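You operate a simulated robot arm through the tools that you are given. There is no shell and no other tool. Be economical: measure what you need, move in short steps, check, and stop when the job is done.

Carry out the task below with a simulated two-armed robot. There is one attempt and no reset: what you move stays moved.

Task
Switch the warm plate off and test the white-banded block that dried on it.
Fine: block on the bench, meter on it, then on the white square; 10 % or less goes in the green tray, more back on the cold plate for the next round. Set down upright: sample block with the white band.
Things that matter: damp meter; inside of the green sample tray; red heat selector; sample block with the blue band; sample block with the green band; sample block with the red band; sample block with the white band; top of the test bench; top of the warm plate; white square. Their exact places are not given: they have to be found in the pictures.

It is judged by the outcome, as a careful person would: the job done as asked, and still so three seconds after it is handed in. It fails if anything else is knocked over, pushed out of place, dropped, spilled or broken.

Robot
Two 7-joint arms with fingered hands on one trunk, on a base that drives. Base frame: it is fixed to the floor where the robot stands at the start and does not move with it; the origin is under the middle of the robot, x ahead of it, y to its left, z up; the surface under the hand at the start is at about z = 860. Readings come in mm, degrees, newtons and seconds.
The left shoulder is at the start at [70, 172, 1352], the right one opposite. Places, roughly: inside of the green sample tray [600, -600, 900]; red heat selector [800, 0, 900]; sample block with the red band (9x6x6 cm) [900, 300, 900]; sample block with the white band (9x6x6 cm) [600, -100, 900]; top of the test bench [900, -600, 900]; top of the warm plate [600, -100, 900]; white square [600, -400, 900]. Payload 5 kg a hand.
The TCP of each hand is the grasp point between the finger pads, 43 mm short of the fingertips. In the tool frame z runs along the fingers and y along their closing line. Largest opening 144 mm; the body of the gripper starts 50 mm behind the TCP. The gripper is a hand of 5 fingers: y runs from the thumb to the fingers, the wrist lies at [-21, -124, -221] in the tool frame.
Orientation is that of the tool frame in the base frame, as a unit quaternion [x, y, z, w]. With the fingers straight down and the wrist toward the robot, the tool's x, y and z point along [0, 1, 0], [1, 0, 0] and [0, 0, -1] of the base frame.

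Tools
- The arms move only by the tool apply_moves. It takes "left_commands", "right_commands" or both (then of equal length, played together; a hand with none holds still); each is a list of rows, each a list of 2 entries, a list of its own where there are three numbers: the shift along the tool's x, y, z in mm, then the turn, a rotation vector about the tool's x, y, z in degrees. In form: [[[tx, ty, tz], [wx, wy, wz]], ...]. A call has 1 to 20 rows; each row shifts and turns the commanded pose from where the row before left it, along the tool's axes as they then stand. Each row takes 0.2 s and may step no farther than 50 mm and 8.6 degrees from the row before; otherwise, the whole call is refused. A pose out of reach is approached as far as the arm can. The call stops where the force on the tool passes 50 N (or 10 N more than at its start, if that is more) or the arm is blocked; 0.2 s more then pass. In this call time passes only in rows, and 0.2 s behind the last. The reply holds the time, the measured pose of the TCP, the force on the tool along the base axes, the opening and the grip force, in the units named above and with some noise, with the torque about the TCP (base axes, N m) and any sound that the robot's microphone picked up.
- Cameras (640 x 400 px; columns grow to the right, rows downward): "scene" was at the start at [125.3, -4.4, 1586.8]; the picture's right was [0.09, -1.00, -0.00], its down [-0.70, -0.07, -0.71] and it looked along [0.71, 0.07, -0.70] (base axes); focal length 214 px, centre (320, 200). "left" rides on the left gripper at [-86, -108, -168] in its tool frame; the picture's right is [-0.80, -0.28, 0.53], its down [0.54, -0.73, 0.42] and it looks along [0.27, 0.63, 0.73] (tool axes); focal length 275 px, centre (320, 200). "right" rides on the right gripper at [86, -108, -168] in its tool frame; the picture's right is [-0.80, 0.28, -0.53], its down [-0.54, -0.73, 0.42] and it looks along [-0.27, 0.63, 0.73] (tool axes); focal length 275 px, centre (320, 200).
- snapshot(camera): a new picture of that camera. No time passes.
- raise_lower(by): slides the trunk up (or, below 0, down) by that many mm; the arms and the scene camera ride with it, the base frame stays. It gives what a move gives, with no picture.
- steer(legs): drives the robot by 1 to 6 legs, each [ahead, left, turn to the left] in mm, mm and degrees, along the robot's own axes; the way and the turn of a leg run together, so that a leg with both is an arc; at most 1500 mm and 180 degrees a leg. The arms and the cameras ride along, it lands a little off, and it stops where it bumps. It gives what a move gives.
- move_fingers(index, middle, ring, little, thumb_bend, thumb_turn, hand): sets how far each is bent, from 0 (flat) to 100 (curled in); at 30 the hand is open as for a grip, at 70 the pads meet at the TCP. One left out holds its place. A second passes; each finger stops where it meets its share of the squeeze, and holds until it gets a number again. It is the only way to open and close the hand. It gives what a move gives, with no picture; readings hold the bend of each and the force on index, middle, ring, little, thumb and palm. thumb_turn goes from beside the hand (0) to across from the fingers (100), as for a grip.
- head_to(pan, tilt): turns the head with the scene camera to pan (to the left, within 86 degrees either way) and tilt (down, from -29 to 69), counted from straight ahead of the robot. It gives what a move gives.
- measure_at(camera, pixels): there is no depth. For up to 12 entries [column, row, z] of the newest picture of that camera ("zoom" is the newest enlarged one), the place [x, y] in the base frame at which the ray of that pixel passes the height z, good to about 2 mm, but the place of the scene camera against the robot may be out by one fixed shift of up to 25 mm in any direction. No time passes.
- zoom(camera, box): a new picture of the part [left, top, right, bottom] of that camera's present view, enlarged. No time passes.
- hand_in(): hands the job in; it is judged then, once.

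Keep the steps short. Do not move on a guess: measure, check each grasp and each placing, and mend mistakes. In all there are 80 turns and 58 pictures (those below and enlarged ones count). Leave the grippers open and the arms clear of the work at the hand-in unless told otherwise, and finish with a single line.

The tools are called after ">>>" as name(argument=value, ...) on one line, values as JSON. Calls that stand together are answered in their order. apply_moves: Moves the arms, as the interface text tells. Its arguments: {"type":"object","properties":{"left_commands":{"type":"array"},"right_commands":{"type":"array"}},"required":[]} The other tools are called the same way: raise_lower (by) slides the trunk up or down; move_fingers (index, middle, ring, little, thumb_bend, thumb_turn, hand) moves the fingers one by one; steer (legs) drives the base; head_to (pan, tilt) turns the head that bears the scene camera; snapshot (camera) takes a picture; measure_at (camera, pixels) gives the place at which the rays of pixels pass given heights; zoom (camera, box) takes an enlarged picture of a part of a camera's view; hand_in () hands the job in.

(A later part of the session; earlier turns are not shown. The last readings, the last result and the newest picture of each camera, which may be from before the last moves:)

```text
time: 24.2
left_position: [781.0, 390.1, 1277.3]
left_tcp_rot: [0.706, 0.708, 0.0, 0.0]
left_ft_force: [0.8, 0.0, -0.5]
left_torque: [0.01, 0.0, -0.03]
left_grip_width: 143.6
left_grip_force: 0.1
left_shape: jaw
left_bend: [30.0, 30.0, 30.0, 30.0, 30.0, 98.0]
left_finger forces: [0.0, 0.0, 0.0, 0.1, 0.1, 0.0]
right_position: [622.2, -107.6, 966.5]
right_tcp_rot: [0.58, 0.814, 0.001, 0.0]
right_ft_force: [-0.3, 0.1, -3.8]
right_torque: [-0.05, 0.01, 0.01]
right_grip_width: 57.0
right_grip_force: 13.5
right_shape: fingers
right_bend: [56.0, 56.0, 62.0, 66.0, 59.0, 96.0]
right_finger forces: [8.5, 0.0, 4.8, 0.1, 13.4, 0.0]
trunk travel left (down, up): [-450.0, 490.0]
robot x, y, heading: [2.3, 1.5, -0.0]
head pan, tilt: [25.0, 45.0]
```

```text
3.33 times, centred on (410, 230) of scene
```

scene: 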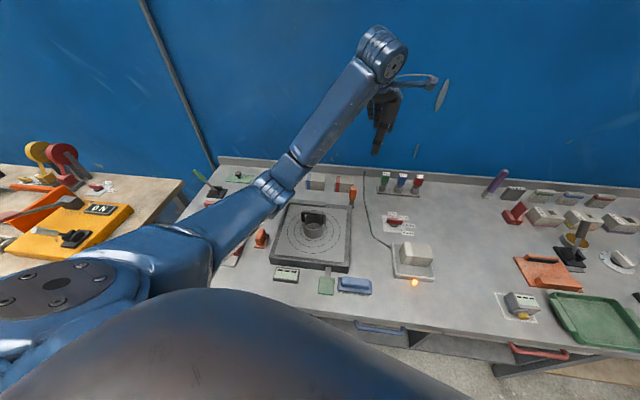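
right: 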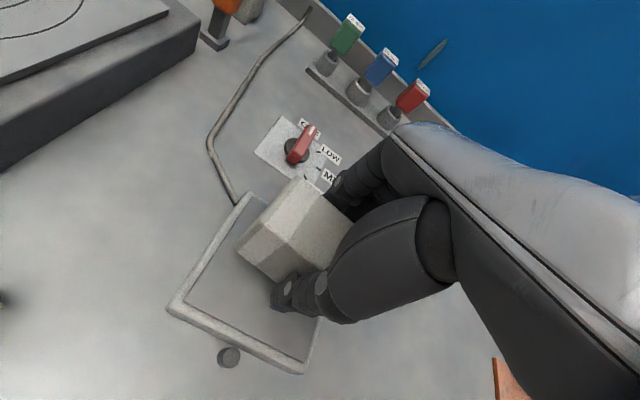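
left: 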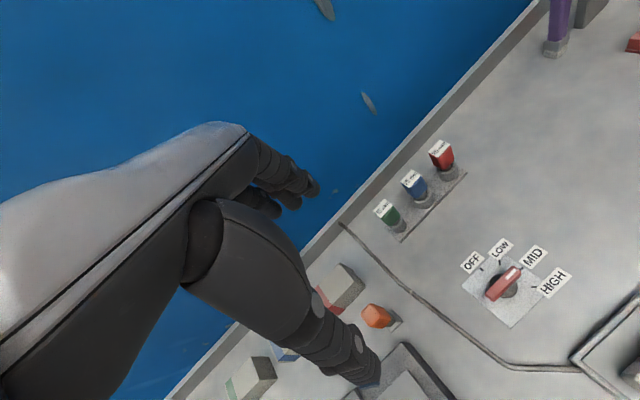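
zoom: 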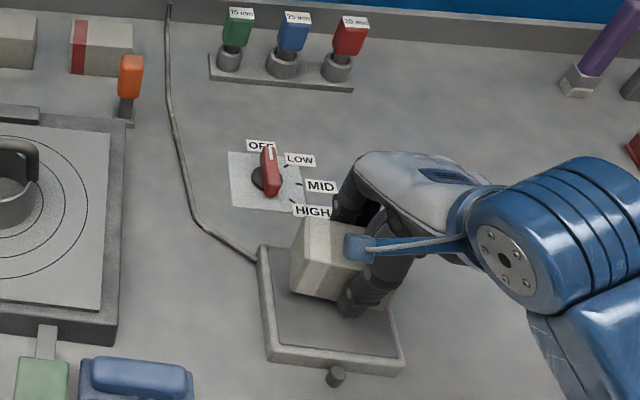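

The block is held and level. I carry it to clear bench at about (690,-250) and start lowering.

>>> apply_moves(right_commands=[[[0, 0, -20], [0, 0, 0]], [[-39.3, 4.5, 0], [0, 0, 0]], [[-39.3, 4.5, 0], [0, 0, 0]], [[-39.3, 4.5, 0], [0, 0, 0]], [[-39.3, 4.5, 0], [0, 0, 0]], [[0, 0, 25], [0, 0, 0]], [[0, 0, 20], [0, 0, 0]], [[0, 0, 0], [0, 0, 0]]])

>>> zoom(camera="scene", box=[360, 170, 540, 300])

```text
time: 26.0
left_position: [782.1, 389.8, 1279.0]
left_tcp_rot: [0.708, 0.706, 0.0, -0.001]
left_ft_force: [0.0, -1.0, 0.3]
left_torque: [0.03, 0.02, -0.01]
left_grip_width: 143.6
left_grip_force: 0.0
left_shape: jaw
left_bend: [30.0, 30.0, 30.0, 30.0, 30.0, 98.0]
left_finger forces: [0.0, 0.0, 0.0, 0.0, 0.0, 0.1]
right_position: [690.8, -249.0, 942.8]
right_tcp_rot: [0.58, 0.814, 0.002, -0.001]
right_ft_force: [0.2, 0.6, -3.3]
right_torque: [0.01, 0.0, 0.0]
right_grip_width: 56.9
right_grip_force: 13.3
right_shape: fingers
right_bend: [56.0, 56.0, 62.0, 66.0, 59.0, 96.0]
right_finger forces: [8.3, 0.0, 4.6, 0.0, 13.3, 0.1]
trunk travel left (down, up): [-450.0, 490.0]
robot x, y, heading: [4.3, -3.5, -0.0]
head pan, tilt: [25.0, 45.0]
```

```text
3.08 times, centred on (450, 235) of scene
```

zoom: 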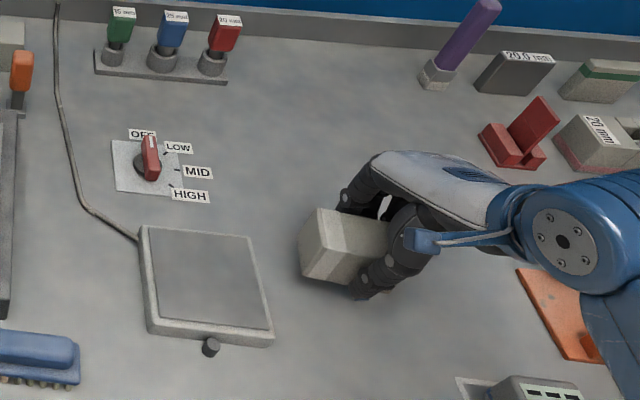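

Clear of everything. I lower in small steps.

>>> apply_moves(right_commands=[[[0, 0, 6], [0, 0, 0]], [[0, 0, 5], [0, 0, 0]], [[0, 0, 3], [0, 0, 0]], [[0, 0, 2], [0, 0, 0]], [[0, 0, 0], [0, 0, 0]]])

```text
time: 27.2
left_position: [782.3, 389.2, 1279.3]
left_tcp_rot: [0.707, 0.707, -0.001, -0.001]
left_ft_force: [-0.4, -0.3, 0.4]
left_torque: [0.01, 0.01, 0.01]
left_grip_width: 143.5
left_grip_force: 0.0
left_shape: jaw
left_bend: [30.0, 30.0, 30.0, 30.0, 30.0, 98.0]
left_finger forces: [0.0, 0.0, 0.0, 0.0, 0.0, 0.0]
right_position: [692.1, -248.9, 926.6]
right_tcp_rot: [0.58, 0.815, 0.001, 0.0]
right_ft_force: [0.4, 0.4, -3.2]
right_torque: [-0.04, -0.01, 0.02]
right_grip_width: 57.4
right_grip_force: 14.0
right_shape: fingers
right_bend: [56.0, 56.0, 62.0, 66.0, 59.0, 96.0]
right_finger forces: [8.3, 0.0, 4.8, 0.2, 13.3, 0.0]
trunk travel left (down, up): [-450.0, 490.0]
robot x, y, heading: [-0.6, -1.7, 0.2]
head pan, tilt: [25.0, 45.0]
```

>>> apply_moves(right_commands=[[[0, 0, 2], [0, 0, 0]], [[0, 0, 2], [0, 0, 0]], [[0, 0, 2], [0, 0, 0]], [[0, 0, 0], [0, 0, 0]]])

```text
time: 28.2
left_position: [781.6, 389.8, 1280.0]
left_tcp_rot: [0.707, 0.707, 0.0, 0.0]
left_ft_force: [0.0, 0.9, -0.3]
left_torque: [0.01, 0.04, -0.01]
left_grip_width: 143.7
left_grip_force: 0.1
left_shape: jaw
left_bend: [30.0, 30.0, 30.0, 30.0, 30.0, 98.0]
left_finger forces: [0.0, 0.1, 0.0, 0.1, 0.0, 0.0]
right_position: [689.9, -249.7, 918.5]
right_tcp_rot: [0.579, 0.815, 0.003, 0.0]
right_ft_force: [-0.8, 0.3, -3.0]
right_torque: [-0.01, -0.05, -0.01]
right_grip_width: 56.9
right_grip_force: 13.4
right_shape: fingers
right_bend: [56.0, 56.0, 62.0, 66.0, 59.0, 96.0]
right_finger forces: [8.4, 0.0, 4.6, 0.1, 13.2, 0.0]
trunk travel left (down, up): [-450.0, 490.0]
robot x, y, heading: [3.5, 1.9, -0.1]
head pan, tilt: [25.0, 45.0]
```

>>> apply_moves(right_commands=[[[0, 0, 2], [0, 0, 0]], [[0, 0, 2], [0, 0, 0]], [[0, 0, 2], [0, 0, 0]], [[0, 0, 0], [0, 0, 0]]])

```text
time: 29.2
left_position: [782.4, 389.0, 1278.8]
left_tcp_rot: [0.707, 0.707, -0.001, 0.0]
left_ft_force: [-0.2, -0.2, -0.8]
left_torque: [0.01, -0.01, -0.02]
left_grip_width: 143.7
left_grip_force: 0.1
left_shape: jaw
left_bend: [30.0, 30.0, 30.0, 30.0, 30.0, 98.0]
left_finger forces: [0.0, 0.0, 0.1, 0.1, 0.0, 0.0]
right_position: [690.7, -250.9, 913.0]
right_tcp_rot: [0.58, 0.814, 0.002, 0.0]
right_ft_force: [1.5, -1.0, -2.8]
right_torque: [-0.07, -0.03, 0.02]
right_grip_width: 56.9
right_grip_force: 13.4
right_shape: fingers
right_bend: [56.0, 56.0, 62.0, 66.0, 59.0, 96.0]
right_finger forces: [8.4, 0.0, 4.7, 0.0, 13.2, 0.0]
trunk travel left (down, up): [-450.0, 490.0]
robot x, y, heading: [-0.6, 1.2, -0.0]
head pan, tilt: [25.0, 45.0]
```

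>>> apply_moves(right_commands=[[[0, 0, 1.5], [0, 0, 0]], [[0, 0, 1.5], [0, 0, 0]], [[0, 0, 1.5], [0, 0, 0]], [[0, 0, 0], [0, 0, 0]]])

>>> snapshot(camera="right")

```text
time: 30.2
left_position: [783.1, 390.4, 1279.7]
left_tcp_rot: [0.707, 0.707, -0.001, 0.0]
left_ft_force: [-1.0, -0.7, -0.3]
left_torque: [0.02, 0.01, 0.06]
left_grip_width: 143.7
left_grip_force: 0.0
left_shape: jaw
left_bend: [30.0, 30.0, 30.0, 30.0, 30.0, 98.0]
left_finger forces: [0.0, 0.1, 0.1, 0.0, 0.0, 0.1]
right_position: [691.4, -249.5, 908.2]
right_tcp_rot: [0.58, 0.815, 0.001, 0.001]
right_ft_force: [-0.5, -0.4, -3.8]
right_torque: [-0.03, -0.01, -0.01]
right_grip_width: 56.9
right_grip_force: 13.0
right_shape: fingers
right_bend: [56.0, 56.0, 62.0, 66.0, 59.0, 96.0]
right_finger forces: [8.3, 0.1, 4.6, 0.1, 13.3, 0.0]
trunk travel left (down, up): [-450.0, 490.0]
robot x, y, heading: [2.3, 0.4, 0.1]
head pan, tilt: [25.0, 45.0]
```

```text
26 pictures are left
```

right: 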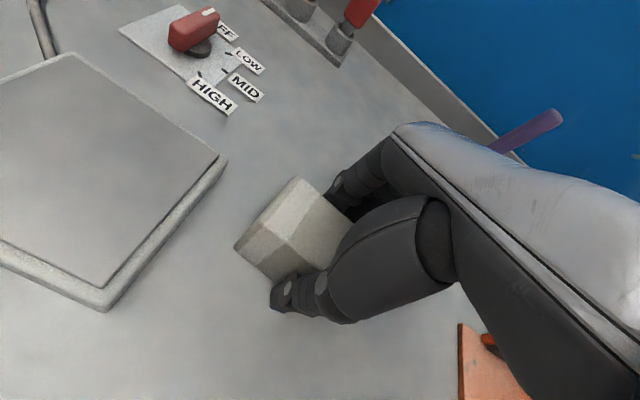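

>>> apply_moves(right_commands=[[[0, 0, 1.5], [0, 0, 0]], [[0, 0, 1.5], [0, 0, 0]], [[0, 0, 1.5], [0, 0, 0]], [[0, 0, 0], [0, 0, 0]]])

```text
time: 31.2
left_position: [780.6, 389.5, 1279.7]
left_tcp_rot: [0.707, 0.707, 0.0, 0.0]
left_ft_force: [0.2, 0.5, 0.9]
left_torque: [-0.01, 0.02, 0.02]
left_grip_width: 143.6
left_grip_force: 0.1
left_shape: jaw
left_bend: [30.0, 30.0, 30.0, 30.0, 30.0, 98.0]
left_finger forces: [0.0, 0.0, 0.0, 0.0, 0.0, 0.1]
right_position: [691.2, -248.7, 906.9]
right_tcp_rot: [0.58, 0.815, 0.004, 0.002]
right_ft_force: [3.6, -0.1, 17.4]
right_torque: [0.2, -0.83, -0.06]
right_grip_width: 56.8
right_grip_force: 22.3
right_shape: fingers
right_bend: [56.0, 56.0, 62.0, 66.0, 59.0, 96.0]
right_finger forces: [15.0, 12.1, 4.8, 0.1, 13.4, 0.0]
trunk travel left (down, up): [-450.0, 490.0]
robot x, y, heading: [1.7, 0.6, -0.3]
head pan, tilt: [25.0, 45.0]
```

Contact (17 N up). I ease by 1 mm, open, and lift straight up.

>>> apply_moves(right_commands=[[[0, 0, -1.5], [0, 0, 0]], [[0, 0, 0], [0, 0, 0]]])

>>> move_fingers(hand="right", index=40, middle=40, ring=40, little=40, thumb_bend=40)

>>> apply_moves(right_commands=[[[0, 0, -30], [0, 0, 0]], [[0, 0, -45], [0, 0, 0]], [[0, 0, -45], [0, 0, 0]], [[0, 0, -45], [0, 0, 0]], [[0, 0, -45], [0, 0, 0]], [[0, 0, 0], [0, 0, 0]]])

>>> snapshot(camera="right")

```text
time: 31.8
left_position: [781.5, 389.3, 1278.8]
left_tcp_rot: [0.707, 0.707, 0.0, 0.0]
left_ft_force: [0.3, 0.3, -0.7]
left_torque: [0.02, -0.01, -0.02]
left_grip_width: 143.8
left_grip_force: 0.0
left_shape: jaw
left_bend: [30.0, 30.0, 30.0, 30.0, 30.0, 98.0]
left_finger forces: [0.1, 0.0, 0.1, 0.0, 0.0, 0.0]
right_position: [690.3, -248.9, 907.9]
right_tcp_rot: [0.58, 0.815, 0.002, 0.0]
right_ft_force: [3.0, 0.2, 11.4]
right_torque: [0.15, -0.69, -0.06]
right_grip_width: 57.0
right_grip_force: 19.9
right_shape: fingers
right_bend: [56.0, 56.0, 62.0, 66.0, 59.0, 96.0]
right_finger forces: [11.9, 10.7, 4.7, 0.1, 12.9, 0.0]
trunk travel left (down, up): [-450.0, 490.0]
robot x, y, heading: [3.6, 2.9, -0.1]
head pan, tilt: [25.0, 45.0]
```

```text
time: 32.8
left_position: [782.1, 390.4, 1279.2]
left_tcp_rot: [0.707, 0.707, -0.001, 0.0]
left_ft_force: [-0.4, 0.1, -0.6]
left_torque: [-0.04, 0.03, 0.0]
left_grip_width: 143.8
left_grip_force: 0.0
left_shape: jaw
left_bend: [30.0, 30.0, 30.0, 30.0, 30.0, 98.0]
left_finger forces: [0.0, 0.0, 0.1, 0.1, 0.0, 0.0]
right_position: [691.2, -249.9, 908.5]
right_tcp_rot: [0.58, 0.815, 0.002, 0.0]
right_ft_force: [-1.8, -0.9, 5.6]
right_torque: [0.08, -0.25, 0.01]
right_grip_width: 114.2
right_grip_force: 2.8
right_shape: fingers
right_bend: [40.0, 41.0, 40.0, 40.0, 40.0, 97.0]
right_finger forces: [0.1, 5.6, 0.1, 0.0, 0.1, 0.1]
trunk travel left (down, up): [-450.0, 490.0]
robot x, y, heading: [-1.1, 2.8, 0.0]
head pan, tilt: [25.0, 45.0]
```

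```text
time: 34.2
left_position: [782.5, 390.0, 1279.0]
left_tcp_rot: [0.707, 0.707, 0.0, -0.001]
left_ft_force: [-0.7, 0.3, -0.4]
left_torque: [0.0, 0.02, 0.0]
left_grip_width: 143.8
left_grip_force: 0.1
left_shape: jaw
left_bend: [30.0, 30.0, 30.0, 30.0, 30.0, 98.0]
left_finger forces: [0.0, 0.0, 0.0, 0.0, 0.0, 0.1]
right_position: [690.7, -252.6, 1119.6]
right_tcp_rot: [0.58, 0.815, 0.003, 0.0]
right_ft_force: [-1.0, -0.4, 0.1]
right_torque: [0.03, 0.04, 0.0]
right_grip_width: 114.2
right_grip_force: 0.0
right_shape: fingers
right_bend: [40.0, 40.0, 40.0, 40.0, 40.0, 97.0]
right_finger forces: [0.0, 0.1, 0.1, 0.0, 0.1, 0.0]
trunk travel left (down, up): [-450.0, 490.0]
robot x, y, heading: [-2.6, -0.3, -0.0]
head pan, tilt: [25.0, 45.0]
```

```text
25 pictures are left
```

right: 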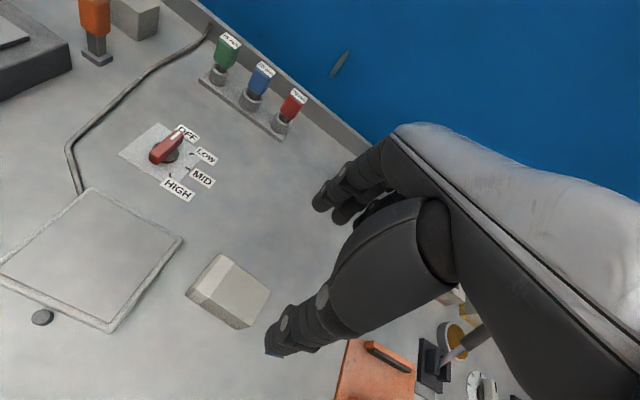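

The block stands on the bench. Measure its top and then the meter.

>>> zoom(camera="right", box=[170, 230, 290, 340])

>>> measure_at(camera="zoom", pixels=[[270, 66, 920], [222, 185, 920], [430, 170, 920], [370, 305, 920]])

```text
3.64 times, centred on (230, 285) of right
```

zoom: 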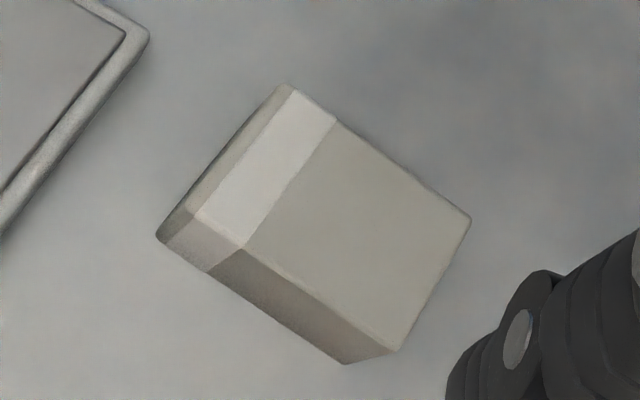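

```text
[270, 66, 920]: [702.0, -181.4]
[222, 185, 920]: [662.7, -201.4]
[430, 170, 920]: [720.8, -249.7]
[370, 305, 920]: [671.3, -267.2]
```

>>> measure_at(camera="zoom", pixels=[[287, 84, 920], [198, 214, 920], [472, 217, 920], [395, 350, 920]])

```text
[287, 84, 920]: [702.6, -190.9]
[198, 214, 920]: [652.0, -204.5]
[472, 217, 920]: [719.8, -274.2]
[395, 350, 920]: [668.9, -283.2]
```

Block top centre ≈ (687,-238). Now I move above the meter for a close look.

>>> apply_moves(right_commands=[[[-30.7, -36.2, 0], [0, 0, 0]], [[-30.7, -36.2, 0], [0, 0, 0]], [[-30.7, -36.2, 0], [0, 0, 0]], [[-30.7, -36.2, 0], [0, 0, 0]], [[0, 0, 0], [0, 0, 0]]])

>>> zoom(camera="right", box=[130, 190, 330, 370])

```text
time: 35.4
left_position: [783.8, 390.9, 1277.6]
left_tcp_rot: [0.707, 0.707, -0.001, -0.001]
left_ft_force: [0.5, 0.4, -0.5]
left_torque: [-0.05, 0.06, 0.0]
left_grip_width: 143.7
left_grip_force: 0.0
left_shape: jaw
left_bend: [30.0, 30.0, 30.0, 30.0, 30.0, 98.0]
left_finger forces: [0.1, 0.1, 0.1, 0.0, 0.0, 0.0]
right_position: [593.9, -413.9, 1118.2]
right_tcp_rot: [0.579, 0.815, 0.002, 0.001]
right_ft_force: [0.3, 0.1, 0.4]
right_torque: [-0.03, 0.08, 0.01]
right_grip_width: 114.4
right_grip_force: 0.1
right_shape: fingers
right_bend: [40.0, 40.0, 40.0, 40.0, 40.0, 98.0]
right_finger forces: [0.1, 0.1, 0.1, 0.0, 0.0, 0.0]
trunk travel left (down, up): [-450.0, 490.0]
robot x, y, heading: [2.9, -3.9, -0.0]
head pan, tilt: [25.0, 45.0]
```

```text
2.22 times, centred on (230, 280) of right
```

zoom: 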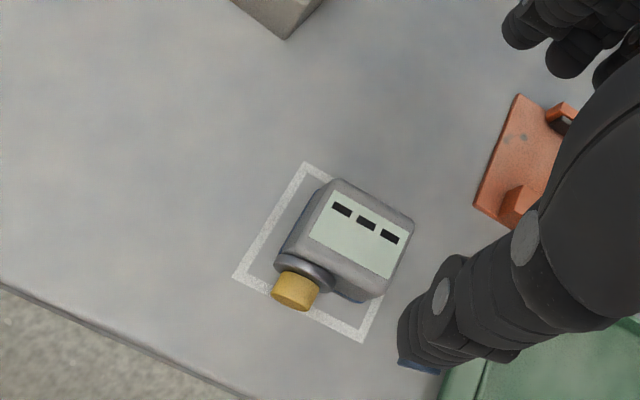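

>>> measure_at(camera="zoom", pixels=[[305, 163, 860], [234, 275, 860], [362, 341, 860], [333, 180, 905], [413, 216, 905], [391, 278, 905], [312, 236, 905], [296, 293, 880], [272, 290, 880], [318, 290, 890], [380, 298, 862], [279, 258, 875]])

>>> zoom(camera="scene", box=[485, 270, 565, 330])

```text
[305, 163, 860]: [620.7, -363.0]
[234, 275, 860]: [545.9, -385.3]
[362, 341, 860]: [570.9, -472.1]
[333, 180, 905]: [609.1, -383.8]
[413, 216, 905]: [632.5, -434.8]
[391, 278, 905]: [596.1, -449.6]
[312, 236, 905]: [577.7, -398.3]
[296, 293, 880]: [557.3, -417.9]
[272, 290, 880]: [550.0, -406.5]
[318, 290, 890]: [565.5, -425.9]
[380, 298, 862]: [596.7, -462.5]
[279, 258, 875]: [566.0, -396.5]
```

```text
6.67 times, centred on (525, 300) of scene
```

zoom: 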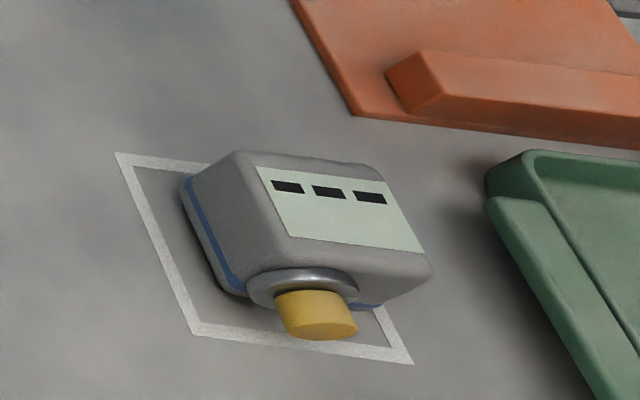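

The meter body is about 70×50×45 mm, centre ≈ (601,-420), yellow knob on its front; it sits on the white square (centre (596,-418)). I'll pinch its left/right faces: rotate the hand to closing line ≈115°.

>>> apply_moves(right_commands=[[[-7.6, 3.7, 0], [0, 0, -8]], [[0, 0, 0], [0, 0, -8]], [[0, 0, 0], [0, 0, -8]], [[0, 0, 0], [0, 0, -8]], [[0, 0, 0], [0, 0, -8]], [[0, 0, 0], [0, 0, -8]], [[0, 0, 0], [0, 0, -8]], [[0, 0, 0], [0, 0, -8]], [[0, 0, 0], [0, 0, -8]], [[0, 0, 0], [0, 0, -8]], [[0, 0, 0], [0, 0, -8]], [[0, 0, 0], [0, 0, -8]], [[0, 0, 40], [0, 0, 0]], [[0, 0, 40], [0, 0, 0]], [[0, 0, 0], [0, 0, 0]]])

>>> move_fingers(hand="right", index=20)

>>> snapshot(camera="right")

>>> zoom(camera="scene", box=[440, 210, 600, 340])

```text
time: 38.6
left_position: [782.8, 389.9, 1279.2]
left_tcp_rot: [0.707, 0.707, -0.001, 0.0]
left_ft_force: [-0.6, -0.7, -0.3]
left_torque: [0.03, 0.0, -0.01]
left_grip_width: 143.8
left_grip_force: 0.0
left_shape: jaw
left_bend: [30.0, 30.0, 30.0, 30.0, 30.0, 98.0]
left_finger forces: [0.0, 0.0, 0.1, 0.1, 0.1, 0.0]
right_position: [599.3, -420.7, 1036.2]
right_tcp_rot: [-0.218, 0.976, 0.001, 0.001]
right_ft_force: [0.5, -0.2, 1.3]
right_torque: [-0.01, 0.0, 0.01]
right_grip_width: 114.3
right_grip_force: 0.1
right_shape: fingers
right_bend: [40.0, 40.0, 40.0, 40.0, 40.0, 98.0]
right_finger forces: [0.0, 0.0, 0.0, 0.1, 0.1, 0.0]
trunk travel left (down, up): [-450.0, 490.0]
robot x, y, heading: [1.9, -2.4, 0.2]
head pan, tilt: [25.0, 45.0]
```

```text
time: 39.6
left_position: [782.8, 389.9, 1280.7]
left_tcp_rot: [0.707, 0.707, -0.001, -0.001]
left_ft_force: [0.4, 0.6, 0.0]
left_torque: [-0.01, -0.01, -0.03]
left_grip_width: 143.8
left_grip_force: 0.0
left_shape: jaw
left_bend: [30.0, 30.0, 30.0, 30.0, 30.0, 98.0]
left_finger forces: [0.0, 0.1, 0.0, 0.1, 0.0, 0.1]
right_position: [598.9, -421.1, 1036.9]
right_tcp_rot: [-0.218, 0.976, 0.002, 0.001]
right_ft_force: [-0.2, 0.0, -0.1]
right_torque: [0.02, 0.02, 0.01]
right_grip_width: 153.1
right_grip_force: 0.0
right_shape: fingers
right_bend: [20.0, 40.0, 40.0, 40.0, 40.0, 98.0]
right_finger forces: [0.1, 0.0, 0.0, 0.0, 0.0, 0.0]
trunk travel left (down, up): [-450.0, 490.0]
robot x, y, heading: [2.0, 1.7, 0.0]
head pan, tilt: [25.0, 45.0]
```

```text
21 pictures are left
```

right: 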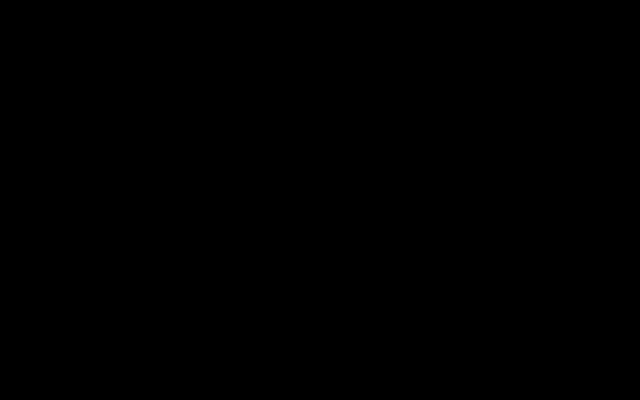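

```text
3.08 times, centred on (520, 275) of scene
```

zoom: 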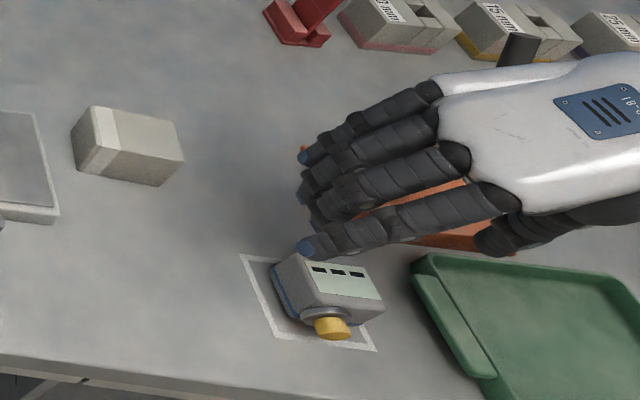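

Right camera is black now (perhaps blocked by the arm), so I rely on the scene camera. Hand is level over the meter; descend to ~945 first.

>>> apply_moves(right_commands=[[[0, 0, 40], [0, 0, 0]], [[0, 0, 40], [0, 0, 0]], [[0, 0, 12], [0, 0, 0]], [[0, 0, 0], [0, 0, 0]]])

>>> zoom(camera="scene", box=[470, 240, 580, 340])

```text
time: 40.6
left_position: [782.5, 390.6, 1279.6]
left_tcp_rot: [0.707, 0.707, -0.001, 0.0]
left_ft_force: [-0.1, 0.3, 0.0]
left_torque: [0.04, 0.0, 0.03]
left_grip_width: 143.7
left_grip_force: 0.1
left_shape: jaw
left_bend: [30.0, 30.0, 30.0, 30.0, 30.0, 98.0]
left_finger forces: [0.1, 0.1, 0.1, 0.0, 0.0, 0.0]
right_position: [601.7, -421.2, 943.4]
right_tcp_rot: [-0.217, 0.976, 0.001, 0.001]
right_ft_force: [0.7, -0.5, 0.2]
right_torque: [0.0, 0.01, -0.01]
right_grip_width: 153.5
right_grip_force: 0.1
right_shape: fingers
right_bend: [20.0, 40.0, 40.0, 40.0, 40.0, 98.0]
right_finger forces: [0.1, 0.0, 0.0, 0.1, 0.0, 0.1]
trunk travel left (down, up): [-450.0, 490.0]
robot x, y, heading: [-0.8, -1.6, 0.0]
head pan, tilt: [25.0, 45.0]
```

```text
4.00 times, centred on (525, 290) of scene
```

zoom: 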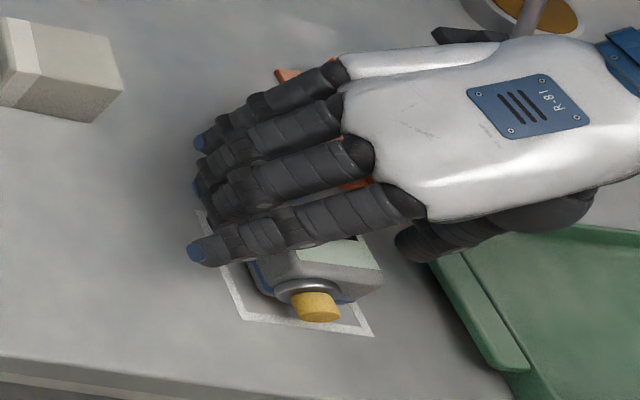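

>>> measure_at(camera="zoom", pixels=[[198, 250, 912], [197, 192, 902], [198, 142, 902], [405, 245, 905], [280, 300, 905], [385, 275, 905], [318, 305, 880], [245, 318, 860], [372, 335, 860]])

```text
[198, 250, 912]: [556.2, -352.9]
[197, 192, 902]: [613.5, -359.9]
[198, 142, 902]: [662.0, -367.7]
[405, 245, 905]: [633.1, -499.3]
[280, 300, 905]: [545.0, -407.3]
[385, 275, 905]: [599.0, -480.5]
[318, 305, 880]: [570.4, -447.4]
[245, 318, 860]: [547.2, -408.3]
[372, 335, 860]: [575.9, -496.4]
```

Middle and ring fingers line up with the body; index and little will stay open. Descend to ~912.

>>> apply_moves(right_commands=[[[0, 0, 14], [0, 0, 0]], [[0, 0, 10], [0, 0, 0]], [[0, 0, 6], [0, 0, 0]], [[0, 0, 0], [0, 0, 0]]])

>>> move_fingers(hand="right", middle=54, ring=54, little=35, thumb_bend=54)

>>> zoom(camera="scene", box=[470, 240, 580, 340])

```text
time: 41.6
left_position: [783.0, 389.5, 1278.5]
left_tcp_rot: [0.707, 0.707, -0.001, 0.0]
left_ft_force: [0.0, -1.2, 0.1]
left_torque: [-0.01, 0.02, 0.02]
left_grip_width: 143.8
left_grip_force: 0.0
left_shape: jaw
left_bend: [30.0, 30.0, 30.0, 30.0, 30.0, 98.0]
left_finger forces: [0.0, 0.1, 0.0, 0.0, 0.0, 0.0]
right_position: [600.8, -419.2, 915.0]
right_tcp_rot: [-0.217, 0.976, 0.002, 0.001]
right_ft_force: [0.4, -0.1, 1.2]
right_torque: [0.01, 0.01, -0.03]
right_grip_width: 153.5
right_grip_force: 0.0
right_shape: fingers
right_bend: [20.0, 40.0, 40.0, 40.0, 40.0, 98.0]
right_finger forces: [0.0, 0.0, 0.0, 0.0, 0.0, 0.0]
trunk travel left (down, up): [-450.0, 490.0]
robot x, y, heading: [2.3, 2.8, 0.1]
head pan, tilt: [25.0, 45.0]
```

```text
time: 42.6
left_position: [782.3, 389.5, 1278.7]
left_tcp_rot: [0.707, 0.707, -0.001, 0.0]
left_ft_force: [-0.2, 0.5, 0.3]
left_torque: [0.0, -0.01, 0.0]
left_grip_width: 143.3
left_grip_force: 0.2
left_shape: jaw
left_bend: [30.0, 30.0, 30.0, 30.0, 30.0, 98.0]
left_finger forces: [0.0, 0.0, 0.0, 0.1, 0.1, 0.1]
right_position: [601.4, -420.4, 915.8]
right_tcp_rot: [-0.217, 0.976, 0.001, 0.002]
right_ft_force: [0.5, 0.7, -1.4]
right_torque: [0.0, -0.01, 0.02]
right_grip_width: 129.3
right_grip_force: 0.1
right_shape: fingers
right_bend: [20.0, 53.0, 54.0, 35.0, 54.0, 98.0]
right_finger forces: [0.0, 0.9, 0.0, 0.1, 0.0, 0.0]
trunk travel left (down, up): [-450.0, 490.0]
robot x, y, heading: [2.4, -1.0, -0.0]
head pan, tilt: [25.0, 45.0]
```

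```text
4.00 times, centred on (525, 290) of scene
```

zoom: 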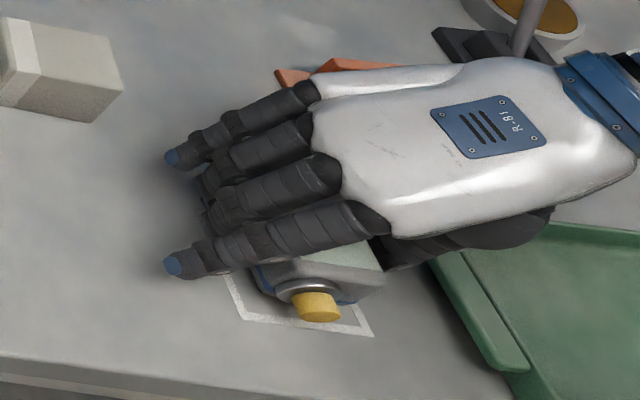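

Middle just touches. Close further to grip.

>>> move_fingers(hand="right", middle=66, ring=66, thumb_bend=66)

>>> apply_moves(right_commands=[[[0, 0, -8], [0, 0, 0]], [[0, 0, -8], [0, 0, 0]], [[0, 0, 0], [0, 0, 0]]])

>>> zoom(camera="scene", box=[470, 240, 580, 340])

```text
time: 43.6
left_position: [781.7, 389.1, 1279.8]
left_tcp_rot: [0.707, 0.707, 0.0, 0.0]
left_ft_force: [-0.3, -0.2, 0.6]
left_torque: [0.01, 0.0, -0.03]
left_grip_width: 143.4
left_grip_force: 0.1
left_shape: jaw
left_bend: [30.0, 30.0, 30.0, 30.0, 30.0, 98.0]
left_finger forces: [0.1, 0.0, 0.1, 0.0, 0.0, 0.0]
right_position: [601.8, -419.4, 914.2]
right_tcp_rot: [-0.217, 0.976, 0.002, 0.002]
right_ft_force: [-0.2, -1.2, 2.5]
right_torque: [0.08, 0.01, 0.03]
right_grip_width: 123.5
right_grip_force: 10.8
right_shape: fingers
right_bend: [20.0, 56.0, 66.0, 35.0, 59.0, 96.0]
right_finger forces: [0.0, 9.6, 0.0, 0.0, 11.1, 0.0]
trunk travel left (down, up): [-450.0, 490.0]
robot x, y, heading: [1.0, -0.8, -0.2]
head pan, tilt: [25.0, 45.0]
```

```text
time: 44.4
left_position: [782.6, 390.0, 1279.9]
left_tcp_rot: [0.707, 0.707, 0.0, 0.0]
left_ft_force: [0.7, 1.2, 0.2]
left_torque: [0.0, -0.01, -0.03]
left_grip_width: 143.7
left_grip_force: 0.0
left_shape: jaw
left_bend: [30.0, 30.0, 30.0, 30.0, 30.0, 98.0]
left_finger forces: [0.0, 0.0, 0.0, 0.1, 0.0, 0.0]
right_position: [600.7, -418.9, 929.9]
right_tcp_rot: [-0.217, 0.976, 0.001, 0.002]
right_ft_force: [0.6, -0.8, -3.7]
right_torque: [0.01, -0.06, 0.03]
right_grip_width: 122.6
right_grip_force: 9.5
right_shape: fingers
right_bend: [20.0, 56.0, 66.0, 35.0, 60.0, 96.0]
right_finger forces: [0.0, 10.0, 0.0, 0.0, 10.0, 0.0]
trunk travel left (down, up): [-450.0, 490.0]
robot x, y, heading: [-0.9, 0.9, -0.2]
head pan, tilt: [25.0, 45.0]
```

```text
4.00 times, centred on (525, 290) of scene
```

zoom: 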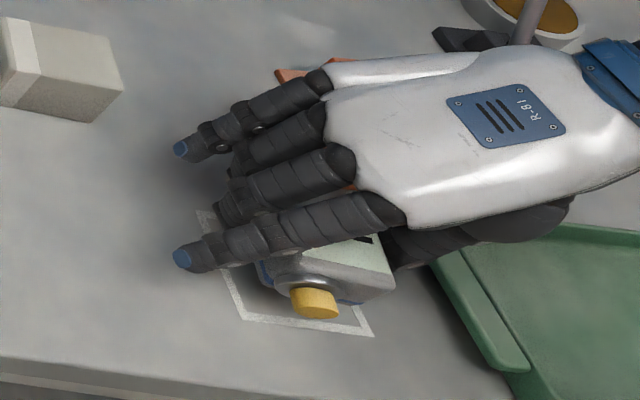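

Only the middle finger and thumb hold it; the ring missed behind the body. I set it back down, shift the hand 12 mm toward the front and regrip for a steadier hold.

>>> apply_moves(right_commands=[[[0, 0, 8], [0, 0, 0]], [[0, 0, 5], [0, 0, 0]], [[0, 0, 2.5], [0, 0, 0]], [[0, 0, 0], [0, 0, 0]]])

>>> move_fingers(hand="right", middle=38, ring=38, thumb_bend=38)

>>> apply_moves(right_commands=[[[12, 0, 0], [0, 0, 0]], [[0, 0, 0], [0, 0, 0]]])

>>> move_fingers(hand="right", middle=66, ring=66, thumb_bend=66)

```text
time: 45.4
left_position: [781.6, 389.7, 1279.8]
left_tcp_rot: [0.707, 0.707, 0.0, 0.0]
left_ft_force: [0.8, -0.3, 0.4]
left_torque: [-0.02, 0.01, 0.01]
left_grip_width: 143.6
left_grip_force: 0.1
left_shape: jaw
left_bend: [30.0, 30.0, 30.0, 30.0, 30.0, 98.0]
left_finger forces: [0.0, 0.0, 0.0, 0.1, 0.0, 0.0]
right_position: [600.5, -418.4, 914.6]
right_tcp_rot: [-0.218, 0.976, 0.001, 0.002]
right_ft_force: [0.4, -1.7, 5.0]
right_torque: [0.18, 0.0, 0.01]
right_grip_width: 122.9
right_grip_force: 11.3
right_shape: fingers
right_bend: [20.0, 56.0, 66.0, 35.0, 60.0, 96.0]
right_finger forces: [0.1, 10.9, 0.0, 0.1, 11.7, 0.0]
trunk travel left (down, up): [-450.0, 490.0]
robot x, y, heading: [-2.3, 0.2, -0.2]
head pan, tilt: [25.0, 45.0]
```

```text
time: 46.4
left_position: [781.4, 390.2, 1278.5]
left_tcp_rot: [0.708, 0.707, -0.001, -0.001]
left_ft_force: [-0.5, 0.1, -0.5]
left_torque: [-0.02, -0.02, -0.02]
left_grip_width: 143.6
left_grip_force: 0.1
left_shape: jaw
left_bend: [30.0, 30.0, 30.0, 30.0, 30.0, 98.0]
left_finger forces: [0.0, 0.0, 0.0, 0.0, 0.1, 0.0]
right_position: [599.6, -419.8, 915.0]
right_tcp_rot: [-0.217, 0.976, 0.001, 0.001]
right_ft_force: [0.0, -0.4, -0.3]
right_torque: [-0.01, -0.01, -0.02]
right_grip_width: 156.6
right_grip_force: 0.0
right_shape: fingers
right_bend: [20.0, 38.0, 38.0, 35.0, 38.0, 97.0]
right_finger forces: [0.0, 0.1, 0.0, 0.0, 0.0, 0.0]
trunk travel left (down, up): [-450.0, 490.0]
robot x, y, heading: [4.2, 2.3, 0.0]
head pan, tilt: [25.0, 45.0]
```

```text
time: 47.0
left_position: [782.2, 390.6, 1279.6]
left_tcp_rot: [0.707, 0.707, -0.001, 0.0]
left_ft_force: [-1.4, -1.3, 0.0]
left_torque: [0.0, 0.0, -0.01]
left_grip_width: 143.7
left_grip_force: 0.0
left_shape: jaw
left_bend: [30.0, 30.0, 30.0, 30.0, 30.0, 98.0]
left_finger forces: [0.1, 0.1, 0.0, 0.1, 0.1, 0.0]
right_position: [589.7, -424.1, 914.3]
right_tcp_rot: [-0.217, 0.976, 0.002, 0.002]
right_ft_force: [0.1, -0.8, 0.0]
right_torque: [0.0, 0.02, -0.01]
right_grip_width: 156.7
right_grip_force: 0.0
right_shape: fingers
right_bend: [20.0, 38.0, 38.0, 35.0, 38.0, 97.0]
right_finger forces: [0.1, 0.0, 0.1, 0.1, 0.0, 0.0]
trunk travel left (down, up): [-450.0, 490.0]
robot x, y, heading: [3.8, -2.0, -0.0]
head pan, tilt: [25.0, 45.0]
```

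```text
time: 48.0
left_position: [781.4, 390.0, 1278.8]
left_tcp_rot: [0.707, 0.707, 0.0, -0.001]
left_ft_force: [0.1, 0.6, -0.1]
left_torque: [0.0, 0.03, -0.01]
left_grip_width: 143.5
left_grip_force: 0.0
left_shape: jaw
left_bend: [30.0, 30.0, 30.0, 30.0, 30.0, 98.0]
left_finger forces: [0.0, 0.1, 0.0, 0.0, 0.0, 0.0]
right_position: [589.9, -424.0, 913.8]
right_tcp_rot: [-0.217, 0.976, 0.001, 0.002]
right_ft_force: [-0.8, 0.8, -0.4]
right_torque: [0.03, 0.01, -0.01]
right_grip_width: 125.5
right_grip_force: 14.6
right_shape: fingers
right_bend: [20.0, 57.0, 62.0, 35.0, 58.0, 95.0]
right_finger forces: [0.0, 9.4, 4.9, 0.0, 14.3, 0.0]
trunk travel left (down, up): [-450.0, 490.0]
robot x, y, heading: [-2.3, 1.4, 0.0]
head pan, tilt: [25.0, 45.0]
```

Three contacts now. Lift, align by 8°, and carry the meter above the block.

>>> apply_moves(right_commands=[[[0, 0, -15], [0, 0, 0]], [[0, 0, -25], [0, 0, 0]], [[0, 0, -30], [0, 0, 0]], [[0, 0, -25], [0, 0, 4]], [[0, 0, 0], [0, 0, 4]], [[-27.5, 29.8, 0], [0, 0, 0]], [[-27.5, 29.8, 0], [0, 0, 0]], [[-27.5, 29.8, 0], [0, 0, 0]], [[-27.5, 29.8, 0], [0, 0, 0]], [[-27.5, 29.8, 0], [0, 0, 0]], [[0, 0, 0], [0, 0, 0]]])

>>> zoom(camera="scene", box=[420, 200, 540, 300])

```text
time: 50.4
left_position: [782.2, 389.2, 1279.2]
left_tcp_rot: [0.708, 0.707, 0.002, -0.001]
left_ft_force: [-0.6, 0.3, -0.1]
left_torque: [0.01, -0.04, 0.03]
left_grip_width: 143.4
left_grip_force: 0.0
left_shape: jaw
left_bend: [30.0, 30.0, 30.0, 30.0, 30.0, 98.0]
left_finger forces: [0.0, 0.0, 0.0, 0.0, 0.1, 0.0]
right_position: [677.1, -241.6, 1007.8]
right_tcp_rot: [-0.149, 0.989, 0.002, 0.002]
right_ft_force: [0.0, -0.6, -2.6]
right_torque: [0.01, -0.02, -0.01]
right_grip_width: 125.1
right_grip_force: 14.4
right_shape: fingers
right_bend: [20.0, 58.0, 62.0, 35.0, 59.0, 95.0]
right_finger forces: [0.1, 9.3, 5.0, 0.1, 14.2, 0.1]
trunk travel left (down, up): [-450.0, 490.0]
robot x, y, heading: [3.1, -5.9, 0.1]
head pan, tilt: [25.0, 45.0]
```

```text
4.00 times, centred on (480, 250) of scene
```

zoom: 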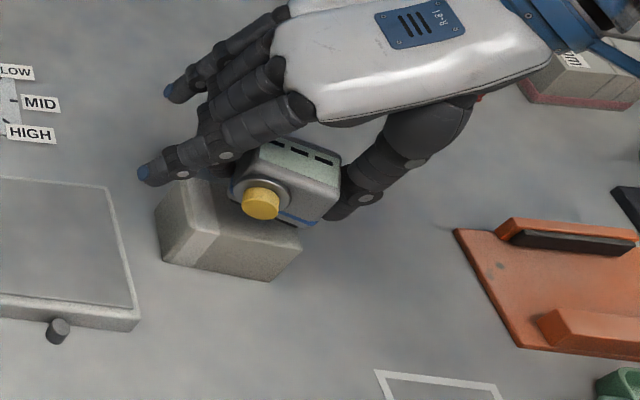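

The meter looks pitched back somewhat in the pinch. I lower it gently so it levels on the block.

>>> apply_moves(right_commands=[[[0, 0, 12], [0, 0, 0]], [[0, 0, 6], [0, 0, 0]], [[0, 0, 3], [0, 0, 0]], [[0, 0, 2], [0, 0, 0]], [[0, 0, 0], [0, 0, 0]]])

>>> zoom(camera="scene", box=[440, 215, 520, 280])

```text
time: 51.6
left_position: [783.6, 389.1, 1278.7]
left_tcp_rot: [0.707, 0.707, -0.001, -0.001]
left_ft_force: [-0.1, 0.0, 0.1]
left_torque: [-0.02, -0.01, 0.01]
left_grip_width: 143.4
left_grip_force: 0.1
left_shape: jaw
left_bend: [30.0, 30.0, 30.0, 30.0, 30.0, 98.0]
left_finger forces: [0.0, 0.1, 0.0, 0.1, 0.0, 0.0]
right_position: [677.6, -242.0, 987.3]
right_tcp_rot: [-0.149, 0.989, 0.002, 0.002]
right_ft_force: [0.2, 0.0, -3.2]
right_torque: [0.01, 0.01, -0.01]
right_grip_width: 125.2
right_grip_force: 14.5
right_shape: fingers
right_bend: [20.0, 58.0, 62.0, 35.0, 59.0, 95.0]
right_finger forces: [0.0, 9.2, 4.9, 0.0, 14.2, 0.1]
trunk travel left (down, up): [-450.0, 490.0]
robot x, y, heading: [0.5, 2.2, 0.1]
head pan, tilt: [25.0, 45.0]
```

```text
6.15 times, centred on (480, 248) of scene
```

zoom: 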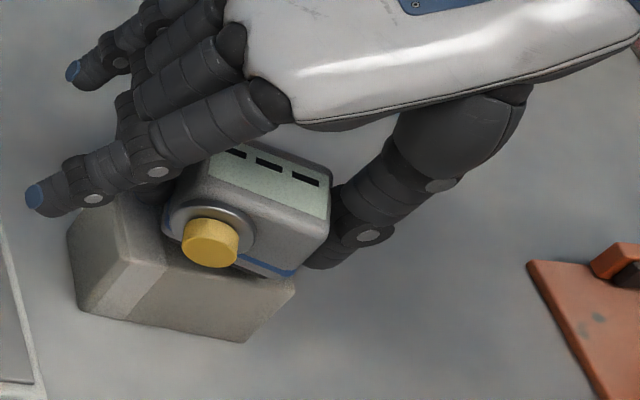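

I shift 7 mm toward the block's left end to centre it better, then lower in 2 mm steps.

>>> apply_moves(right_commands=[[[-2, 7, 0], [0, 0, 0]], [[0, 0, 3], [0, 0, 0]], [[0, 0, 3], [0, 0, 0]], [[0, 0, 3], [0, 0, 0]], [[0, 0, 0], [0, 0, 0]]])

```text
time: 52.8
left_position: [782.2, 390.2, 1280.2]
left_tcp_rot: [0.708, 0.707, 0.0, -0.001]
left_ft_force: [-0.4, 0.8, -0.3]
left_torque: [0.01, 0.04, 0.01]
left_grip_width: 143.7
left_grip_force: 0.1
left_shape: jaw
left_bend: [30.0, 30.0, 30.0, 30.0, 30.0, 98.0]
left_finger forces: [0.0, 0.1, 0.0, 0.0, 0.1, 0.1]
right_position: [678.3, -234.7, 977.1]
right_tcp_rot: [-0.149, 0.989, 0.001, 0.002]
right_ft_force: [0.6, -0.3, -2.4]
right_torque: [-0.02, 0.01, 0.02]
right_grip_width: 125.3
right_grip_force: 13.7
right_shape: fingers
right_bend: [20.0, 58.0, 62.0, 35.0, 59.0, 95.0]
right_finger forces: [0.1, 9.1, 5.0, 0.0, 14.1, 0.0]
trunk travel left (down, up): [-450.0, 490.0]
robot x, y, heading: [1.4, 0.2, 0.1]
head pan, tilt: [25.0, 45.0]
```

>>> apply_moves(right_commands=[[[0, 0, 2], [0, 0, 0]], [[0, 0, 2], [0, 0, 0]], [[0, 0, 0], [0, 0, 0]]])

>>> zoom(camera="scene", box=[440, 215, 520, 280])

```text
time: 53.6
left_position: [781.7, 390.4, 1278.5]
left_tcp_rot: [0.707, 0.708, 0.0, -0.001]
left_ft_force: [0.2, 0.3, 0.4]
left_torque: [0.03, -0.01, 0.01]
left_grip_width: 143.9
left_grip_force: 0.1
left_shape: jaw
left_bend: [30.0, 30.0, 30.0, 30.0, 30.0, 98.0]
left_finger forces: [0.1, 0.0, 0.1, 0.0, 0.0, 0.0]
right_position: [676.7, -235.0, 974.3]
right_tcp_rot: [-0.148, 0.989, 0.001, 0.002]
right_ft_force: [1.4, -0.6, -0.7]
right_torque: [0.05, -0.02, 0.0]
right_grip_width: 125.2
right_grip_force: 14.1
right_shape: fingers
right_bend: [20.0, 58.0, 62.0, 35.0, 59.0, 95.0]
right_finger forces: [0.1, 9.5, 4.7, 0.0, 14.5, 0.0]
trunk travel left (down, up): [-450.0, 490.0]
robot x, y, heading: [1.9, 1.8, -0.2]
head pan, tilt: [25.0, 45.0]
```

```text
6.15 times, centred on (480, 248) of scene
```

zoom: 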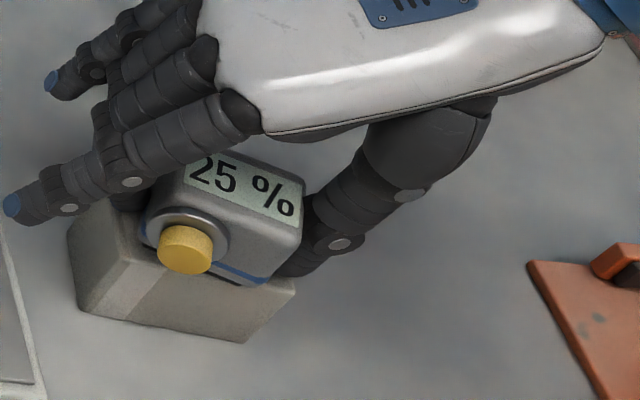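

The meter reads "25 %" as it touches. I press it level by 2 mm more, release, and check the settled reading.

>>> apply_moves(right_commands=[[[0, 0, 2], [0, 0, 0]], [[0, 0, 2], [0, 0, 0]], [[0, 0, 0], [0, 0, 0]]])

>>> move_fingers(hand="right", middle=38, ring=38, thumb_bend=38)

>>> zoom(camera="scene", box=[440, 215, 520, 280])

```text
time: 54.4
left_position: [779.6, 389.4, 1280.5]
left_tcp_rot: [0.707, 0.707, 0.0, 0.0]
left_ft_force: [0.7, 0.0, -0.2]
left_torque: [0.01, 0.0, 0.0]
left_grip_width: 143.7
left_grip_force: 0.1
left_shape: jaw
left_bend: [30.0, 30.0, 30.0, 30.0, 30.0, 98.0]
left_finger forces: [0.0, 0.0, 0.0, 0.1, 0.1, 0.0]
right_position: [677.1, -234.9, 972.1]
right_tcp_rot: [-0.149, 0.989, 0.001, 0.003]
right_ft_force: [2.9, -1.5, 21.0]
right_torque: [-0.05, -0.21, 0.04]
right_grip_width: 125.8
right_grip_force: 16.3
right_shape: fingers
right_bend: [20.0, 58.0, 62.0, 35.0, 59.0, 95.0]
right_finger forces: [0.0, 11.1, 5.3, 0.0, 17.4, 0.0]
trunk travel left (down, up): [-450.0, 490.0]
robot x, y, heading: [-1.9, -0.5, -0.1]
head pan, tilt: [25.0, 45.0]
```

```text
time: 55.4
left_position: [782.1, 389.7, 1279.8]
left_tcp_rot: [0.707, 0.707, -0.001, -0.001]
left_ft_force: [-0.6, -0.1, 0.0]
left_torque: [0.0, 0.02, 0.02]
left_grip_width: 143.5
left_grip_force: 0.0
left_shape: jaw
left_bend: [30.0, 30.0, 30.0, 30.0, 30.0, 98.0]
left_finger forces: [0.0, 0.1, 0.0, 0.1, 0.1, 0.0]
right_position: [676.1, -235.5, 968.4]
right_tcp_rot: [-0.148, 0.989, 0.001, 0.003]
right_ft_force: [-0.2, 0.0, -0.4]
right_torque: [0.05, 0.0, 0.01]
right_grip_width: 156.8
right_grip_force: 0.1
right_shape: fingers
right_bend: [20.0, 38.0, 38.0, 35.0, 38.0, 97.0]
right_finger forces: [0.0, 0.0, 0.0, 0.0, 0.0, 0.0]
trunk travel left (down, up): [-450.0, 490.0]
robot x, y, heading: [-1.1, -0.6, -0.1]
head pan, tilt: [25.0, 45.0]
```

```text
6.15 times, centred on (480, 248) of scene
```

zoom: 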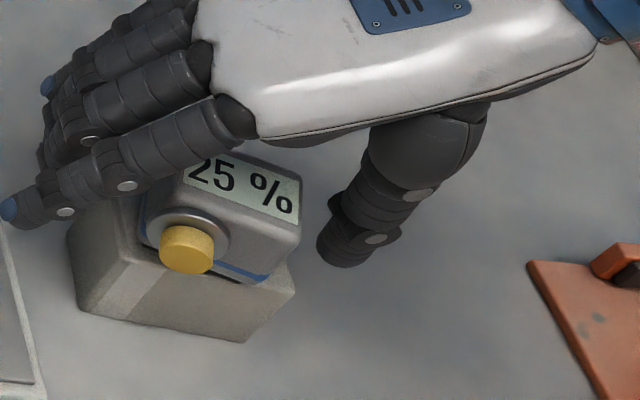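

I zoom hard to make sure there is no decimal point.

>>> zoom(camera="scene", box=[460, 230, 480, 244])

```text
16.00 times, centred on (470, 237) of scene
```

zoom: 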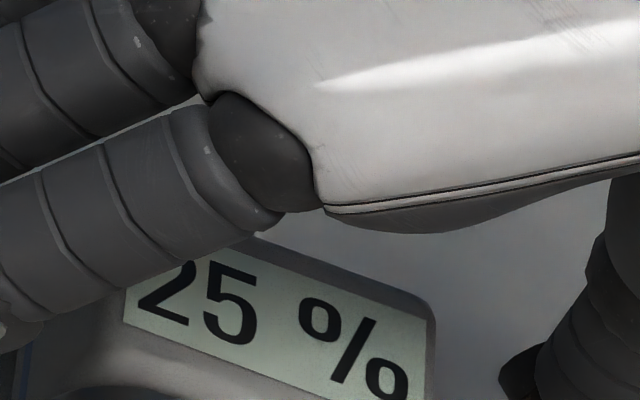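

Clear: 25 %, more than 10 %, so the block goes back on the cold plate. Now I regrip the meter and take it to the white square.

>>> apply_moves(right_commands=[[[0, 0, -3], [0, 0, 0]], [[0, 0, 0], [0, 0, 0]]])

>>> move_fingers(hand="right", middle=66, ring=66, thumb_bend=66)

>>> apply_moves(right_commands=[[[0, 0, -10], [0, 0, 0]], [[0, 0, -20], [0, 0, 0]], [[0, 0, -20], [0, 0, 0]], [[0, 0, 0], [0, 0, 0]]])

>>> zoom(camera="scene", box=[430, 200, 550, 300])

```text
time: 56.0
left_position: [781.4, 390.1, 1279.7]
left_tcp_rot: [0.707, 0.707, 0.0, -0.001]
left_ft_force: [0.3, -0.3, -0.1]
left_torque: [-0.03, 0.0, 0.03]
left_grip_width: 143.4
left_grip_force: 0.0
left_shape: jaw
left_bend: [30.0, 30.0, 30.0, 30.0, 30.0, 98.0]
left_finger forces: [0.0, 0.1, 0.1, 0.0, 0.1, 0.0]
right_position: [676.8, -235.3, 973.9]
right_tcp_rot: [-0.149, 0.989, 0.001, 0.002]
right_ft_force: [-0.8, 0.3, -0.8]
right_torque: [-0.02, 0.02, 0.01]
right_grip_width: 156.8
right_grip_force: 0.0
right_shape: fingers
right_bend: [20.0, 38.0, 38.0, 35.0, 38.0, 97.0]
right_finger forces: [0.0, 0.0, 0.0, 0.1, 0.0, 0.1]
trunk travel left (down, up): [-450.0, 490.0]
robot x, y, heading: [1.5, -3.6, 0.2]
head pan, tilt: [25.0, 45.0]
```

```text
time: 57.0
left_position: [782.3, 390.0, 1278.7]
left_tcp_rot: [0.707, 0.707, -0.002, -0.001]
left_ft_force: [-0.3, 0.0, 0.6]
left_torque: [0.03, 0.0, 0.0]
left_grip_width: 143.4
left_grip_force: 0.1
left_shape: jaw
left_bend: [30.0, 30.0, 30.0, 30.0, 30.0, 98.0]
left_finger forces: [0.1, 0.0, 0.0, 0.0, 0.0, 0.0]
right_position: [676.0, -235.0, 973.3]
right_tcp_rot: [-0.149, 0.989, 0.001, 0.001]
right_ft_force: [0.0, -0.1, 0.8]
right_torque: [0.12, -0.05, 0.03]
right_grip_width: 125.6
right_grip_force: 13.6
right_shape: fingers
right_bend: [20.0, 57.0, 63.0, 35.0, 58.0, 96.0]
right_finger forces: [0.0, 9.3, 4.1, 0.1, 13.3, 0.0]
trunk travel left (down, up): [-450.0, 490.0]
robot x, y, heading: [3.3, 1.2, 0.2]
head pan, tilt: [25.0, 45.0]
```

```text
time: 58.0
left_position: [782.9, 390.3, 1279.2]
left_tcp_rot: [0.707, 0.707, 0.0, -0.001]
left_ft_force: [0.0, 0.0, -0.6]
left_torque: [0.01, 0.01, 0.0]
left_grip_width: 143.7
left_grip_force: 0.0
left_shape: jaw
left_bend: [30.0, 30.0, 30.0, 30.0, 30.0, 98.0]
left_finger forces: [0.1, 0.1, 0.1, 0.0, 0.0, 0.1]
right_position: [676.8, -233.9, 1020.9]
right_tcp_rot: [-0.148, 0.989, 0.002, 0.002]
right_ft_force: [-0.4, -0.1, -3.8]
right_torque: [-0.03, 0.08, 0.01]
right_grip_width: 125.2
right_grip_force: 12.8
right_shape: fingers
right_bend: [20.0, 57.0, 63.0, 35.0, 59.0, 95.0]
right_finger forces: [0.1, 9.0, 3.8, 0.1, 12.8, 0.0]
trunk travel left (down, up): [-450.0, 490.0]
robot x, y, heading: [1.1, 0.3, 0.2]
head pan, tilt: [25.0, 45.0]
```

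```text
4.00 times, centred on (490, 250) of scene
```

zoom: 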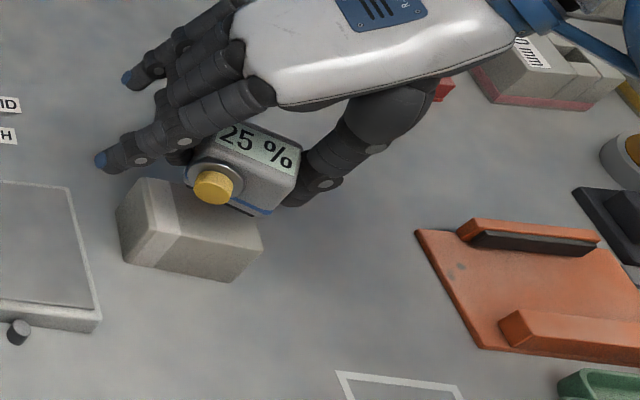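

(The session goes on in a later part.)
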